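You operate a simulated robot arm through the tools that you are given. There is no shell and no other tool. Be economical: measure what you need, move in short steps, check, and stop when the job is done.

Carry out the task below with a simulated robot arm. There is one attempt and no reset: what you move stays moved.

TASK
Take the block fitting and leave it on top of the brown sensors carton.
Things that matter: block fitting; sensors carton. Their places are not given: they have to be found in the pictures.

It is judged by the outcome, as a careful person would: the job done as asked, and still so three seconds after it is handed in. It fails if anything else is knocked over, pushed out of place, dropped, spilled or broken.

THE ROBOT
A 7-joint arm with a two-finger parallel gripper, fixed in place. Base frame: the origin is at the foot of the arm, x ahead of it, y to its left, z up; the work surface is at about z = 0. Lengths are in mm, angles in degrees, forces in N, time in s.
With the tool pointing down near the work surface it reaches from about 240 to 620 mm from the base axis. Its first joint turns from -66.0 to 66.0 degrees. Payload 2.6 kg.
Tool frame: the origin (TCP) lies between the finger pads and is the grasp point; the fingertips stand 30 mm ahead of it; z points along the fingers, y is the line along which they close. The gripper opens to 94 mm. The fingers are 28 mm wide and 10 mm thick; the gripper's body (50 by 96 mm) begins 55 mm behind the TCP.
Orientation is that of the tool frame in the base frame, as [roll, pitch, yaw] about the fixed x, y, z axes, in that order (R = Rz(yaw) Ry(pitch) Rx(roll)). With the fingers straight down and closing along the base's y, the tool's x points along the base's -x, its y along +y and its z along -z.

THE INTERFACE
- The arm moves only by the tool apply_moves. Its argument "motion" is a list of rows, each a list of 7 numbers: the turn, a rotation vector about the base's x, y, z in degrees, then the shift along the base's x, y, z in mm, then the finger opening in mm, from 0 to 94. In form: [[wx, wy, wz, x, y, z, claw], ...]. A call has 1 to 8 rows; each row is the pose to reach, as a shift and turn from the pose commanded when the call began. A row lasts 0.2 s, in which the tool goes at most 50 mm and 8.6 degrees; a call with a longer step from one row to the next is refused whole, and so is a gripper value outside its range. A pose out of reach is approached as far as the arm can. The call stops where the force on the tool passes 40 N (or 10 N more than at its start, if that is more) or the arm is blocked; 0.2 s more then pass. The fingers move at their own pace (about 72 mm/s each) and stop on an object; they squeeze with about 37 N. The grip force told is the motor's: it shows also when the fingers shut on nothing. Time passes only in rows, and 0.2 s behind the last, so rows that repeat a pose let the fingers close. It gives the time, the measured TCP pose, the force on the tool (base axes), the opening and the grip force at its end, in the units of the frame above (readings bear some noise).
- Cameras (640 x 400 px; columns grow to the right, rows downward): "scene" is fixed at [25.5, 424.3, 584.3]; the picture's right is [-0.85, -0.53, 0.00], its down [-0.26, 0.42, -0.87] and it looks along [0.46, -0.74, -0.49] (base axes); focal length 326 px, centre (320, 200). "wrist" rides on the gripper at [-37, 0, -58] in the tool frame; the picture's right is [0.00, -1.00, 0.00], its down [0.97, 0.00, -0.24] and it looks along [0.24, 0.00, 0.97] (tool axes); focal length 218 px, centre (320, 200).
- get_image(camera): a new picture of that camera. No time passes.
- locate(camera, pixels): for up to 12 pixels [column, row] of the newest picture of that camera ("zoom" is the newest enlarged one), the place [x, y, z] in the base frame of the surface seen there, good to about 2 mm, but the place of the scene camera against the robot may be out by one fixed shift of up to 12 mm in any direction. No time passes.
- zoom(camera, box): a new picture of the part [left, top, right, bottom] of that camera's present view, enlarged. No time passes.
- job_done(): hands the job in; it is judged then, once.

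Work in short steps. Measure before you move; look again where a grasp or a placing could have gone wrong, and mend it. You have 60 turns and 26 pictures in all, the two below and enlarged ones among them. Open the gripper and draw the arm clear of the work before you hand the job in, unless the task says otherwise; then end with one line.

The tools are called after ">>>" by a JSON object that holds its "name" and its "arguments". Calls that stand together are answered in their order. apply_moves: Moves the arm, as the interface text tells. Its arguments: {"type":"object","properties":{"motion":{"type":"array"}},"required":["motion"]} The other tools are called the same way: get_image (camera) takes a picture; locate (camera, pixels) gives the place of the surface under pixels of a picture; zoom (camera, box) takes an enlarged picture of a part of a camera's view; job_done () hands the job in.

At the start:

```text
time_s: 0.0
position: [365.4, -66.8, 323.6]
tool_rot: [180.0, 0.0, -180.0]
contact_force: [0.6, 0.5, 0.3]
width: 94.5
grasp_force: 0.1
```

scene: 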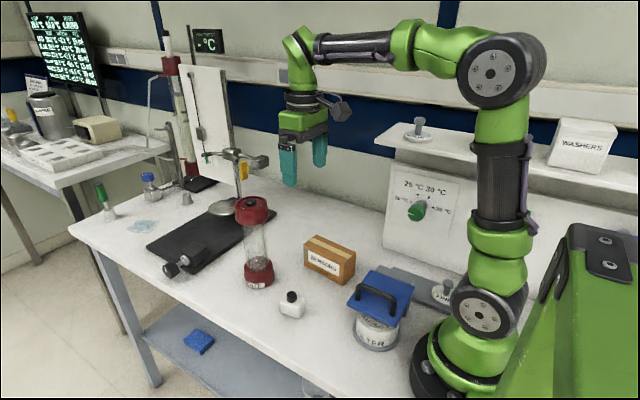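
wrist: 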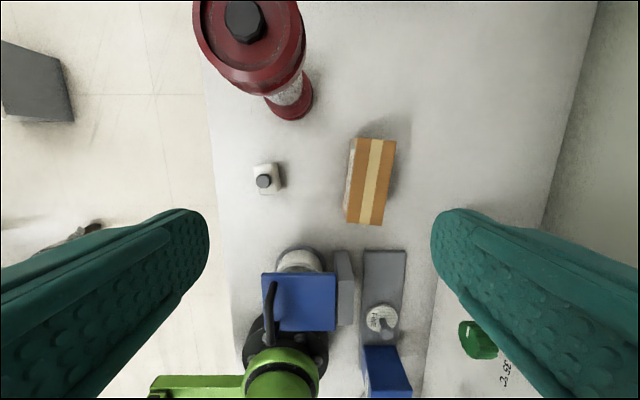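

I see a brown carton at scene (330,260) and a small white block with a black stub at (292,304), probably the fitting. I'll zoom in to check both and measure.

>>> {"name": "zoom", "arguments": {"camera": "scene", "box": [230, 210, 470, 360]}}

>>> {"name": "zoom", "arguments": {"camera": "wrist", "box": [220, 120, 440, 257]}}

```text
2.67 times, centred on (350, 285) of scene
```

zoom: 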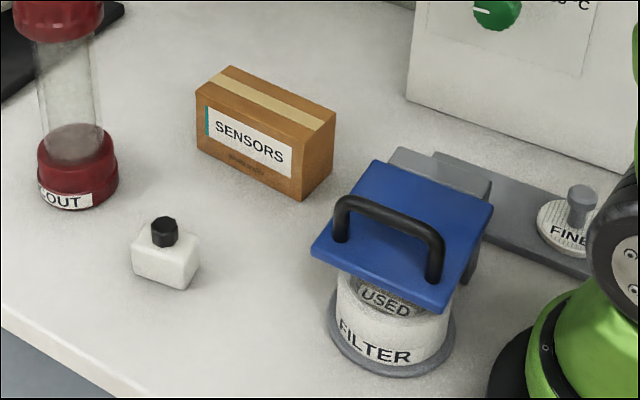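

```text
2.91 times, centred on (330, 188) of wrist
```

zoom: 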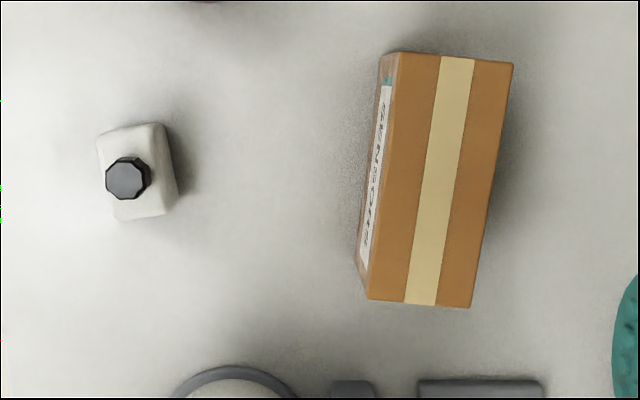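

The white block with an octagonal black stub fits the name, but I'll check the other small items on the table before settling on it, and locate points on the block and carton.

>>> {"name": "locate", "arguments": {"camera": "zoom", "pixels": [[128, 178], [158, 135], [108, 140], [160, 200], [120, 212], [400, 58], [508, 68], [470, 302], [372, 295], [437, 180], [250, 250], [173, 182]]}}

>>> {"name": "zoom", "arguments": {"camera": "scene", "box": [80, 140, 280, 265]}}

```text
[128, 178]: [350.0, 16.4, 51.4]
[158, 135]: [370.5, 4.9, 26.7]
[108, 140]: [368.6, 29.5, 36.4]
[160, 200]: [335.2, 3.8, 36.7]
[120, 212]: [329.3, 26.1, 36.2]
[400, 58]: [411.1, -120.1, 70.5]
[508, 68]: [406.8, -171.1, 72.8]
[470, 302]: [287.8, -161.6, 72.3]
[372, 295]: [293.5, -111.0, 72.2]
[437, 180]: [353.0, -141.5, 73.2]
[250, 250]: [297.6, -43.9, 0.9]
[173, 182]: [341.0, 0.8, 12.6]
```

```text
3.20 times, centred on (180, 202) of scene
```

zoom: 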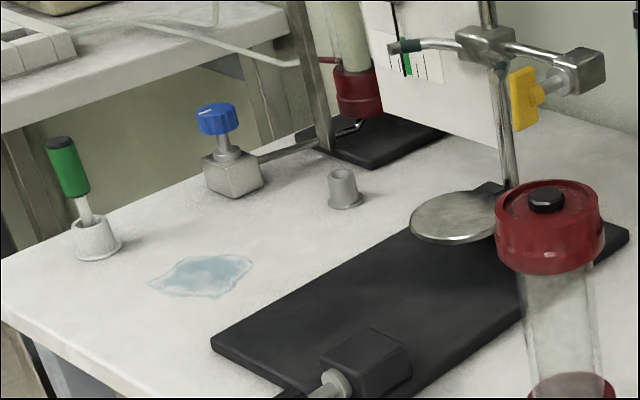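

The other fittings are attached or fixed, so the white block is the target: about 42 x 25 mm, centre near (350,16), top z≈36, stub top 51. The carton top is at z≈72, centred near (350,-141). Before descending I'll measure the neighbours, which are the red column and the blue filter cover.

>>> {"name": "get_image", "arguments": {"camera": "wrist"}}

>>> {"name": "locate", "arguments": {"camera": "wrist", "pixels": [[245, 20], [285, 85], [275, 60], [215, 55], [290, 108], [300, 300], [268, 290], [300, 252], [300, 40], [335, 278]]}}

```text
20 pictures are left
```

wrist: 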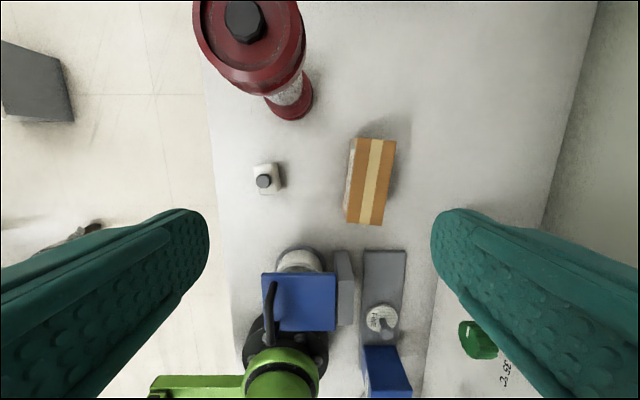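

```text
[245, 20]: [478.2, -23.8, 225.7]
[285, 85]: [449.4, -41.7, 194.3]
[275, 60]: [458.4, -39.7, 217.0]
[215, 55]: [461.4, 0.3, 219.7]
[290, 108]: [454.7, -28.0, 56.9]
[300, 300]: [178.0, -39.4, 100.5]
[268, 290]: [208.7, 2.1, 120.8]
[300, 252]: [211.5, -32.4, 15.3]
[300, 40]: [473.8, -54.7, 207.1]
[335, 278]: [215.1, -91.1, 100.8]
```

The column cap starts at x≈449 and the filter cover ends at x≈215, so both are clear of a tool at x=350. I'll move to above the block at z≈140 with the opening at 60, then look.

>>> {"name": "apply_moves", "arguments": {"motion": [[0, 0, 0, -5, 20, -30, 80], [0, 0, 0, -8, 40, -70, 60], [0, 0, 0, -12, 62, -110, 60], [0, 0, 0, -15, 83, -150, 60], [0, 0, 0, -15, 83, -184, 60], [0, 0, 0, -15, 83, -184, 60]]}}

>>> {"name": "get_image", "arguments": {"camera": "wrist"}}

```text
time_s: 1.4
position: [350.6, 15.4, 138.9]
tool_rot: [180.0, 0.1, -180.0]
contact_force: [-0.5, -0.4, 0.2]
width: 59.8
grasp_force: 0.0
```

```text
19 pictures are left
```

wrist: 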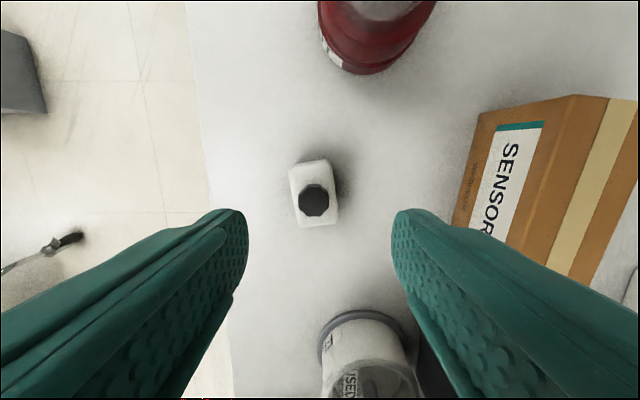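

The block is centred between the fingers at about (314,195). I'll measure its corners to get centre and yaw.

>>> {"name": "locate", "arguments": {"camera": "wrist", "pixels": [[313, 200], [293, 170], [325, 163], [334, 220], [303, 222], [291, 195], [331, 190], [337, 195]]}}

```text
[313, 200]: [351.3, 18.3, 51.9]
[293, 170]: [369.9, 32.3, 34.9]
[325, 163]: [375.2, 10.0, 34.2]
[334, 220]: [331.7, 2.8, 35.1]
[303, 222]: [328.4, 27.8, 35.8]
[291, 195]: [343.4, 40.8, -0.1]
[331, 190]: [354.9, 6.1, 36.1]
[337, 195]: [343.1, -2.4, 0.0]
```

The corners give a centre of (351.5,18.2) and a yaw of about +7°. I'll rotate 7°, shift, and go down to TCP z≈36.

>>> {"name": "apply_moves", "arguments": {"motion": [[0, 0, 7, 1.2, 2, -30, 60], [0, 0, 7, 1.2, 2, -60, 60], [0, 0, 7, 1.2, 2, -85, 60], [0, 0, 7, 1.2, 2, -104, 60], [0, 0, 7, 1.2, 2, -104, 60]]}}

>>> {"name": "get_image", "arguments": {"camera": "wrist"}}

```text
time_s: 2.6
position: [351.2, 17.5, 36.3]
tool_rot: [-180.0, 0.0, -172.9]
contact_force: [1.1, 1.1, -0.9]
width: 60.1
grasp_force: 0.1
```

```text
18 pictures are left
```

wrist: 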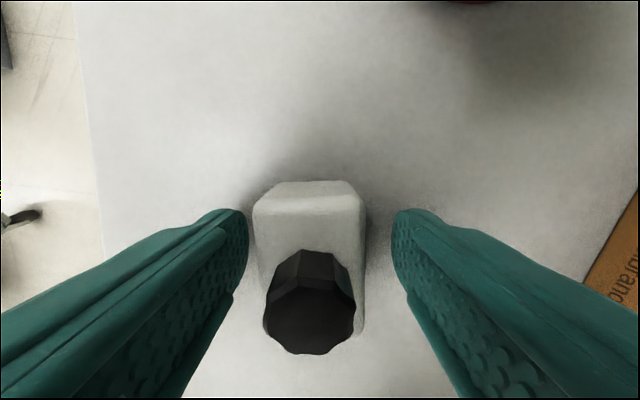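

The block sits between the fingers and is aligned. I'll close on it and make a small lift.

>>> {"name": "apply_moves", "arguments": {"motion": [[0, 0, 0, 0, 0, 0, 10], [0, 0, 0, 0, 0, 0, 10], [0, 0, 0, 0, 0, 0, 10], [0, 0, 0, 0, 0, 10, 10], [0, 0, 0, 0, 0, 30, 10]]}}

>>> {"name": "get_image", "arguments": {"camera": "wrist"}}

```text
time_s: 3.8
position: [352.8, 18.1, 65.8]
tool_rot: [180.0, 0.2, -173.1]
contact_force: [1.2, 0.6, 2.7]
width: 27.0
grasp_force: 15.2
```

```text
17 pictures are left
```

wrist: 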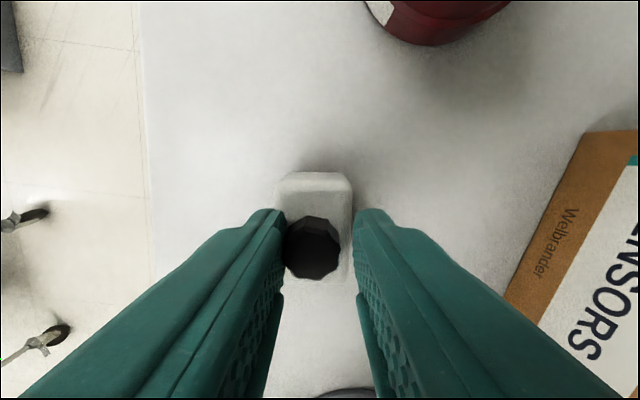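

The fingers are at 27 mm, but the stub moved from row 300 to row 250 in the picture, so the block may have slipped or stayed put. I'll measure it.

>>> {"name": "locate", "arguments": {"camera": "wrist", "pixels": [[311, 255], [290, 195], [340, 195], [285, 180], [345, 180], [347, 265], [320, 175]]}}

>>> {"name": "zoom", "arguments": {"camera": "scene", "box": [230, 210, 390, 310]}}

```text
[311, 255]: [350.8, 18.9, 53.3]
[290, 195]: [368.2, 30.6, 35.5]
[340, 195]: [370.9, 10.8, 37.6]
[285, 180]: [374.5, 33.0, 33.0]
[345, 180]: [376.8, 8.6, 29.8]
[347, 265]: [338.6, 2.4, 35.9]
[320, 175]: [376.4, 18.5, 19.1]
```

```text
4.00 times, centred on (310, 260) of scene
```

zoom: 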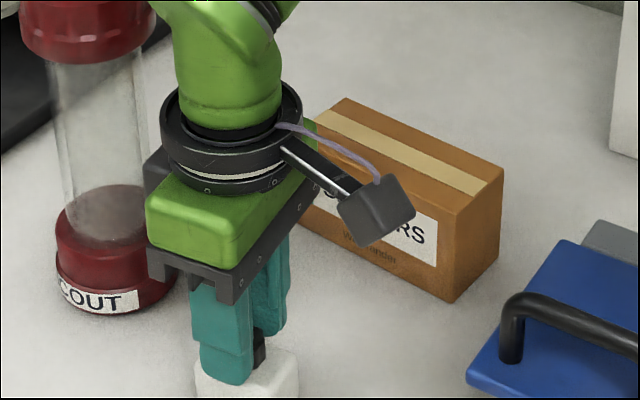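

The block stayed on the table: its top is still at z≈36 and the fingers slid up it. I'll open, go lower, close fully with the command at 0, and read the force before lifting.

>>> {"name": "apply_moves", "arguments": {"motion": [[0, 0, 0, 0, 0, 0, 50], [0, 0, 0, 0, 0, 0, 50], [0, 0, 0, -1, 0, -20, 50], [0, 0, 0, -1, 0, -32, 50], [0, 0, 0, -1, 0, -32, 0], [0, 0, 0, -1, 0, -32, 0], [0, 0, 0, -1, 0, -32, 0], [0, 0, 0, -1, 0, -32, 0]]}}

```text
time_s: 5.6
position: [352.3, 18.4, 33.5]
tool_rot: [-179.9, 0.0, -172.9]
contact_force: [-0.4, -0.4, 2.9]
width: 37.4
grasp_force: 36.8
```

The width is now 37.4 at the full 37 N, where before it was 27. I'll look before lifting.

>>> {"name": "get_image", "arguments": {"camera": "wrist"}}

>>> {"name": "zoom", "arguments": {"camera": "scene", "box": [240, 250, 352, 320]}}

```text
15 pictures are left
```

wrist: 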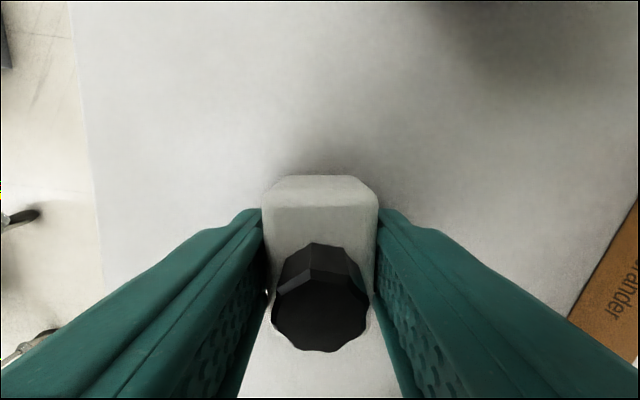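

```text
5.71 times, centred on (296, 285) of scene
```

zoom: 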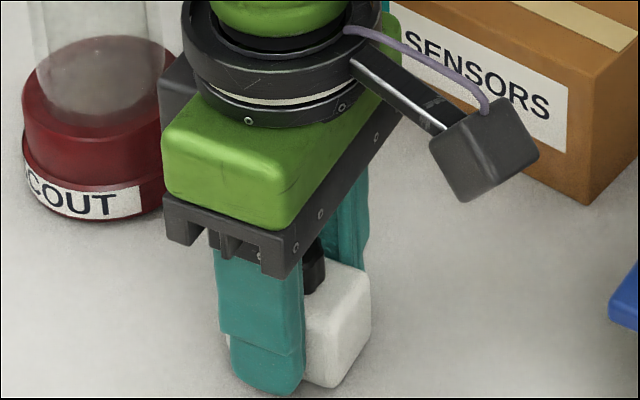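

The block is wedge-shaped: 25 mm wide at the top and about 37 mm near the bottom across y, so the fingers squeeze off those sides. The x-end faces look upright, so I'll open, rise, and measure the ends.

>>> {"name": "apply_moves", "arguments": {"motion": [[0, 0, 0, 0, 0, 0, 60], [0, 0, 0, 0, 0, 0, 60], [0, 0, 0, 0, 0, 40, 60], [0, 0, 0, 0, 0, 80, 70], [0, 0, 0, 0, 0, 110, 70], [0, 0, 0, 0, 0, 110, 70]]}}

>>> {"name": "zoom", "arguments": {"camera": "scene", "box": [250, 270, 330, 320]}}

```text
time_s: 7.0
position: [350.8, 17.6, 143.8]
tool_rot: [180.0, 0.0, -173.1]
contact_force: [0.6, -0.4, 0.6]
width: 69.9
grasp_force: 0.1
```

```text
8.00 times, centred on (290, 295) of scene
```

zoom: 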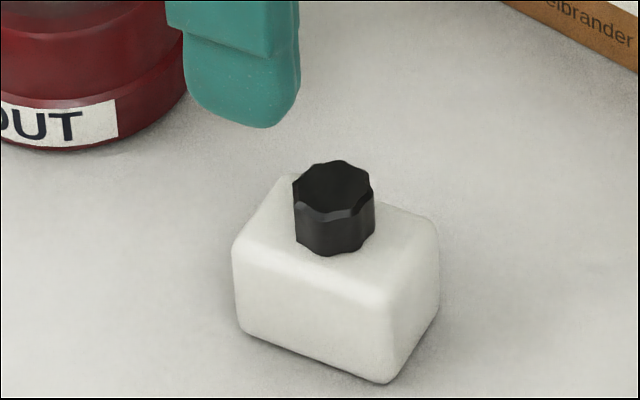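

Now I'll sample the faces. The right face in this picture is the -x end, and the front face is the +y side.

>>> {"name": "locate", "arguments": {"camera": "zoom", "pixels": [[410, 270], [408, 300], [400, 340], [430, 260], [428, 310], [300, 275], [310, 300], [320, 340], [260, 250], [250, 310], [335, 185], [335, 235]]}}

>>> {"name": "get_image", "arguments": {"camera": "wrist"}}

```text
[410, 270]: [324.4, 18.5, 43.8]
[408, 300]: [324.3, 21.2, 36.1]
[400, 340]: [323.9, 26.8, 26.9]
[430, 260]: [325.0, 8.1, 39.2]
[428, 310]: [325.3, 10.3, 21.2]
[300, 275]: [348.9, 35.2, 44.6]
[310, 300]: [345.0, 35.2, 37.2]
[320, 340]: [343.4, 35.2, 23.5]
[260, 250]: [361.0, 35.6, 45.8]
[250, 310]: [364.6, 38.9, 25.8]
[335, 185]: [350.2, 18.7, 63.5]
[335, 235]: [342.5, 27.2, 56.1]
```

```text
12 pictures are left
```

wrist: 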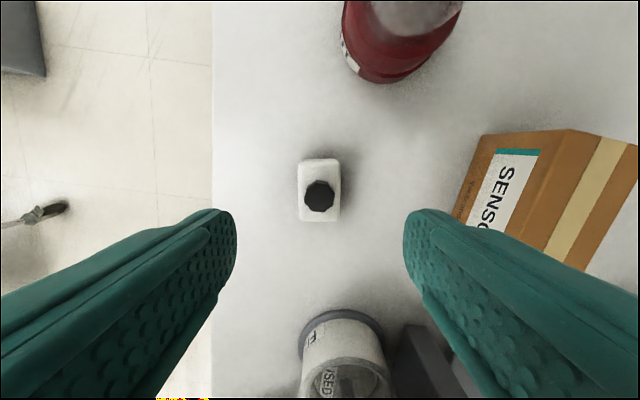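

Reading these again, the sides and ends are both upright, at about 37 x 50 mm. The 27 mm reading was the fingers around the black cap after slipping off a weak grip, since I had only commanded 10. I'll grip the sides again at full squeeze and lift just a little, slowly.

>>> {"name": "apply_moves", "arguments": {"motion": [[0, 0, 0, 0, 0, -40, 60], [0, 0, 0, 0, 0, -80, 60], [0, 0, 0, 0, 0, -110, 60], [0, 0, 0, 0, 0, -110, 60], [0, 0, 0, 0, 0, -110, 0], [0, 0, 0, 0, 0, -110, 0], [0, 0, 0, 0, 0, -110, 0], [0, 0, 0, 0, 0, -110, 0]]}}

>>> {"name": "apply_moves", "arguments": {"motion": [[0, 0, 0, 0, 0, 1, 0], [0, 0, 0, 0, 0, 3, 0], [0, 0, 0, 0, 0, 5, 0], [0, 0, 0, 0, 0, 8, 0]]}}

>>> {"name": "get_image", "arguments": {"camera": "wrist"}}

```text
time_s: 8.8
position: [351.0, 16.7, 34.9]
tool_rot: [-180.0, -0.1, -173.0]
contact_force: [-0.5, -0.2, -1.0]
width: 37.7
grasp_force: 37.4
```

```text
time_s: 9.8
position: [351.1, 18.3, 41.5]
tool_rot: [-179.9, -0.1, -172.9]
contact_force: [0.0, 0.3, -0.3]
width: 37.2
grasp_force: 37.0
```

```text
11 pictures are left
```

wrist: 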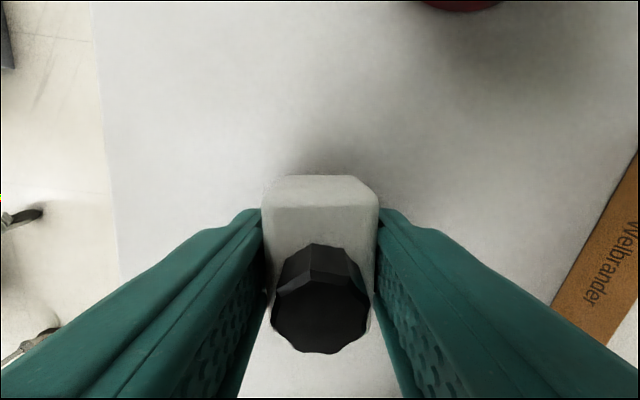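

The cap stays at (320,300) in the wrist view, so the block seems to be rising with the gripper. I'll confirm its height and lift more, slowly.

>>> {"name": "locate", "arguments": {"camera": "wrist", "pixels": [[320, 310], [320, 215], [280, 230], [365, 230]]}}

>>> {"name": "apply_moves", "arguments": {"motion": [[0, 0, 0, 0, 0, 6, 0], [0, 0, 0, 0, 0, 14, 0], [0, 0, 0, 0, 0, 24, 0], [0, 0, 0, 0, 0, 34, 0], [0, 0, 0, 0, 0, 40, 0]]}}

>>> {"name": "get_image", "arguments": {"camera": "wrist"}}

```text
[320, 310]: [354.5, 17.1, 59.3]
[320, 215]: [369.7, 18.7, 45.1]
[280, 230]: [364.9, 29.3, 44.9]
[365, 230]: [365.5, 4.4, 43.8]
```

```text
time_s: 11.0
position: [351.5, 17.6, 81.5]
tool_rot: [-180.0, -0.1, -173.0]
contact_force: [0.3, 0.4, -0.6]
width: 37.5
grasp_force: 37.3
```

```text
10 pictures are left
```

wrist: 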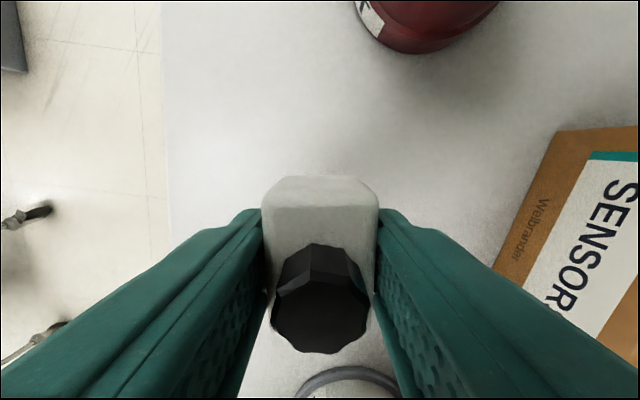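

The hold is firm: same view at z=81 with 37 N. I'll go up to z≈145 and then carry it across towards the carton centre (350,-141).

>>> {"name": "apply_moves", "arguments": {"motion": [[0, 0, 0, 0, 0, 10, 0], [0, 0, 0, 0, 0, 30, 0], [0, 0, 0, 0, 0, 50, 0], [0, 0, 0, 0, 0, 63, 0], [0, 0, -2, 0, -10, 65, 0], [0, 0, -5, 0, -30, 65, 0], [0, 0, -8, 0, -50, 65, 0], [0, 0, -11, 0, -65, 65, 0]]}}

>>> {"name": "apply_moves", "arguments": {"motion": [[0, 0, 0, 0, -15, 0, 0], [0, 0, 0, 0, -35, 0, 0], [0, 0, 0, 0, -55, 0, 0], [0, 0, 0, -1, -75, 0, 0], [0, 0, 0, -1, -88, 0, 0], [0, 0, 0, -1, -94, 0, 0], [0, 0, 0, -1, -94, 0, 0]]}}

>>> {"name": "get_image", "arguments": {"camera": "wrist"}}

```text
time_s: 12.8
position: [351.1, -46.6, 147.5]
tool_rot: [180.0, 0.0, 175.8]
contact_force: [-0.2, -1.1, 0.7]
width: 37.6
grasp_force: 37.1
```

```text
time_s: 14.4
position: [350.3, -141.8, 146.8]
tool_rot: [-180.0, 0.1, 176.0]
contact_force: [0.1, 0.4, -0.2]
width: 37.2
grasp_force: 36.9
```

```text
9 pictures are left
```

wrist: 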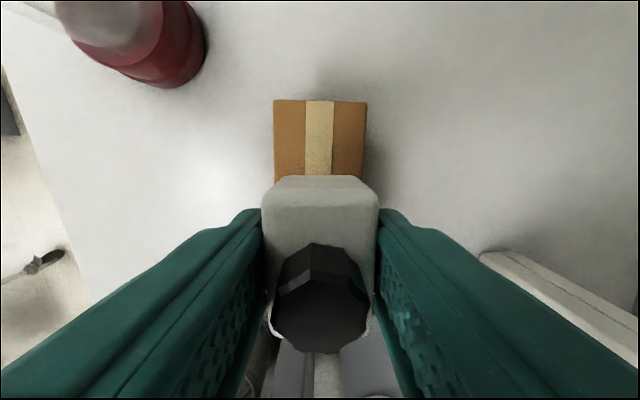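

The carton's tape (320,140) lines up with the block. I'll check the exact carton edges and height.

>>> {"name": "locate", "arguments": {"camera": "wrist", "pixels": [[277, 150], [362, 150], [320, 150], [320, 104], [277, 104], [362, 106], [320, 195]]}}

```text
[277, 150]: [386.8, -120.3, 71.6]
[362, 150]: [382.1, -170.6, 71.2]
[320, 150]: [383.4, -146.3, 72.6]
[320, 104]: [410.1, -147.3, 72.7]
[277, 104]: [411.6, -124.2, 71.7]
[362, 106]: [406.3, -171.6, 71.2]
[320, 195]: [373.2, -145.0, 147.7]
```

The carton axis at x=350 is at y≈-142.5 and the top is at z≈72, so contact should come at TCP z≈107. I'll lower gently.

>>> {"name": "apply_moves", "arguments": {"motion": [[0, 0, 0, 0, -1, -10, 0], [0, 0, 0, 0, -1, -22, 0], [0, 0, 0, 0, -1, -32, 0], [0, 0, 0, 0, -1, -36, 0], [0, 0, 0, 0, -1, -38, 0], [0, 0, 0, 0, -1, -38, 0]]}}

>>> {"name": "zoom", "arguments": {"camera": "scene", "box": [270, 215, 390, 290]}}

```text
time_s: 15.8
position: [350.4, -141.5, 108.8]
tool_rot: [-180.0, 0.0, 176.0]
contact_force: [-1.7, -0.5, -0.1]
width: 37.2
grasp_force: 37.0
```

```text
5.33 times, centred on (330, 252) of scene
```

zoom: 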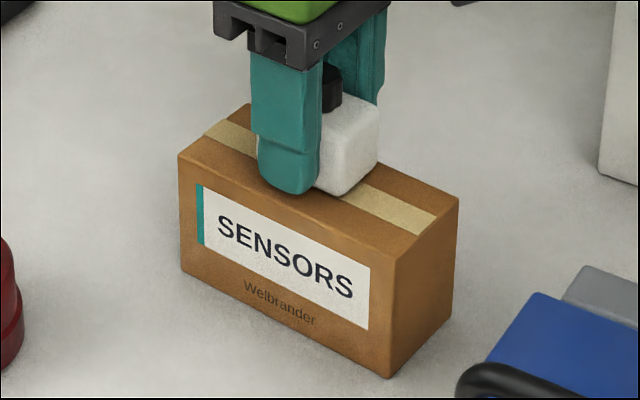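

The block is just above the carton with no contact yet. I'll ease down in half-millimetre steps.

>>> {"name": "apply_moves", "arguments": {"motion": [[0, 0, 0, 0, 0, -0.7, 0], [0, 0, 0, 0, 0, -1.4, 0], [0, 0, 0, 0, 0, -1.4, 0]]}}

```text
time_s: 16.6
position: [350.7, -143.2, 106.9]
tool_rot: [-179.9, 0.0, 175.9]
contact_force: [0.6, 0.8, -0.8]
width: 37.7
grasp_force: 37.2
```

>>> {"name": "apply_moves", "arguments": {"motion": [[0, 0, 0, 0, 0, -0.6, 0], [0, 0, 0, 0, 0, -1.2, 0], [0, 0, 0, 0, 0, -1.2, 0]]}}

>>> {"name": "get_image", "arguments": {"camera": "wrist"}}

>>> {"name": "locate", "arguments": {"camera": "wrist", "pixels": [[320, 310], [320, 225]]}}

```text
time_s: 17.4
position: [350.6, -143.0, 106.4]
tool_rot: [-180.0, -0.1, 176.0]
contact_force: [0.4, -0.4, 0.0]
width: 37.5
grasp_force: 36.8
```

```text
7 pictures are left
```

wrist: 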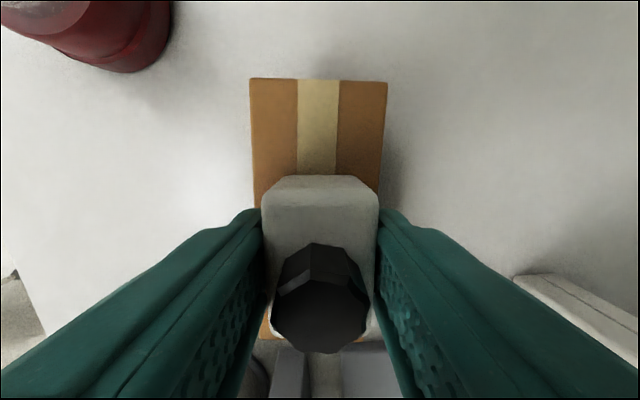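

```text
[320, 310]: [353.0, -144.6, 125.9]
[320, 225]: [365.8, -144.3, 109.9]
```

The block top reads about 110 against an expected 108 when seated, so it needs slightly more. I'll continue until contact shows.

>>> {"name": "apply_moves", "arguments": {"motion": [[0, 0, 0, 0, 0, -0.5, 0], [0, 0, 0, 0, 0, -1.0, 0], [0, 0, 0, 0, 0, -1.0, 0]]}}

```text
time_s: 18.2
position: [350.3, -142.2, 106.1]
tool_rot: [179.9, 0.0, 176.0]
contact_force: [-0.3, 0.3, -0.1]
width: 37.4
grasp_force: 37.7
```

>>> {"name": "apply_moves", "arguments": {"motion": [[0, 0, 0, 0, 0, -0.5, 0], [0, 0, 0, 0, 0, -1.0, 0], [0, 0, 0, 0, 0, -1.0, 0]]}}

```text
time_s: 19.0
position: [350.2, -143.4, 106.0]
tool_rot: [-180.0, 0.1, 175.9]
contact_force: [-4.6, 1.6, 18.9]
width: 37.6
grasp_force: 37.0
```

Contact shows as an 18.9 N upward force, so the block is seated. I'll ease up 0.7 mm to relieve the load, then open slightly, then wider.

>>> {"name": "apply_moves", "arguments": {"motion": [[0, 0, 0, 0, 0, 0.7, 0], [0, 0, 0, 0, 0, 0.7, 38], [0, 0, 0, 0, 0, 0.7, 44], [0, 0, 0, 0, 0, 0.7, 52], [0, 0, 0, 0, 0, 0.7, 60], [0, 0, 0, 0, 0, 0.7, 60]]}}

>>> {"name": "get_image", "arguments": {"camera": "wrist"}}

```text
time_s: 20.4
position: [349.9, -143.5, 104.9]
tool_rot: [-180.0, 0.0, 175.9]
contact_force: [0.3, 0.5, -0.4]
width: 60.2
grasp_force: 0.0
```

```text
6 pictures are left
```

wrist: 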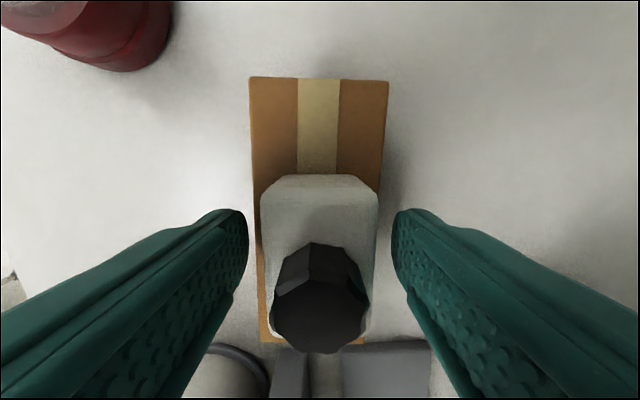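

The block is released and stands centred on the carton. I'll raise the arm straight up, then pull it away.

>>> {"name": "apply_moves", "arguments": {"motion": [[0, 0, 0, 0, 0, 15, 60], [0, 0, 0, 0, 0, 45, 60], [0, 0, 0, 0, 0, 85, 60], [0, 0, 0, 0, 0, 125, 60], [0, 0, 0, 0, 20, 165, 60], [0, 0, 0, 0, 50, 200, 60], [0, 0, 0, 0, 75, 215, 60], [0, 0, 0, 0, 75, 215, 60]]}}

>>> {"name": "get_image", "arguments": {"camera": "scene"}}

>>> {"name": "zoom", "arguments": {"camera": "scene", "box": [230, 210, 422, 330]}}

```text
time_s: 22.2
position: [351.0, -67.0, 321.4]
tool_rot: [179.9, 0.0, 176.0]
contact_force: [0.9, 0.2, -0.2]
width: 59.9
grasp_force: 0.0
```

```text
5 pictures are left
```

scene: 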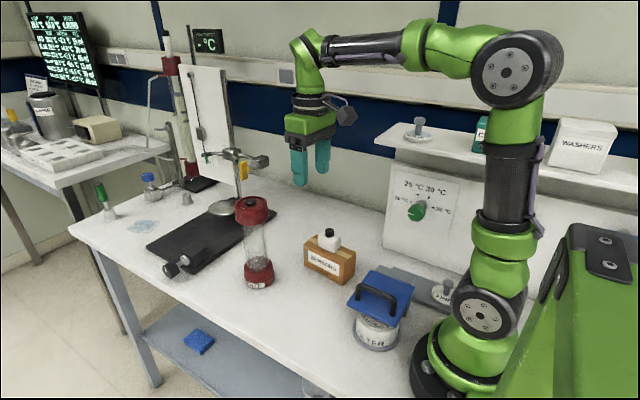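

```text
3.33 times, centred on (326, 270) of scene
```

zoom: 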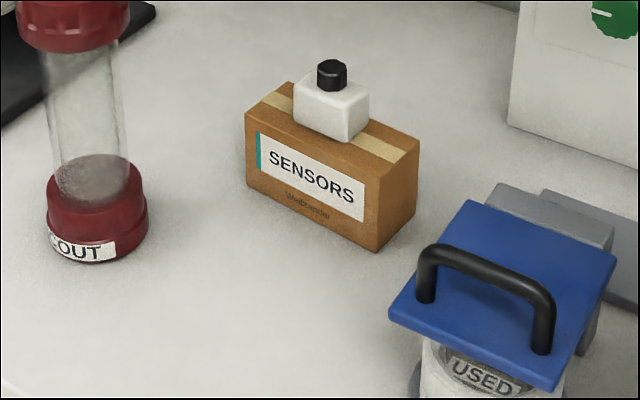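

The block stands upright and centred on the carton, nothing else has moved, and the arm is clear.

>>> {"name": "job_done", "arguments": {}}

```text
The job is handed in.
```

The block fitting, which I took to be the small white block with the black octagonal cap, is standing upright on top of the brown sensors carton; my first grip slipped without moving it, and nothing else was disturbed.
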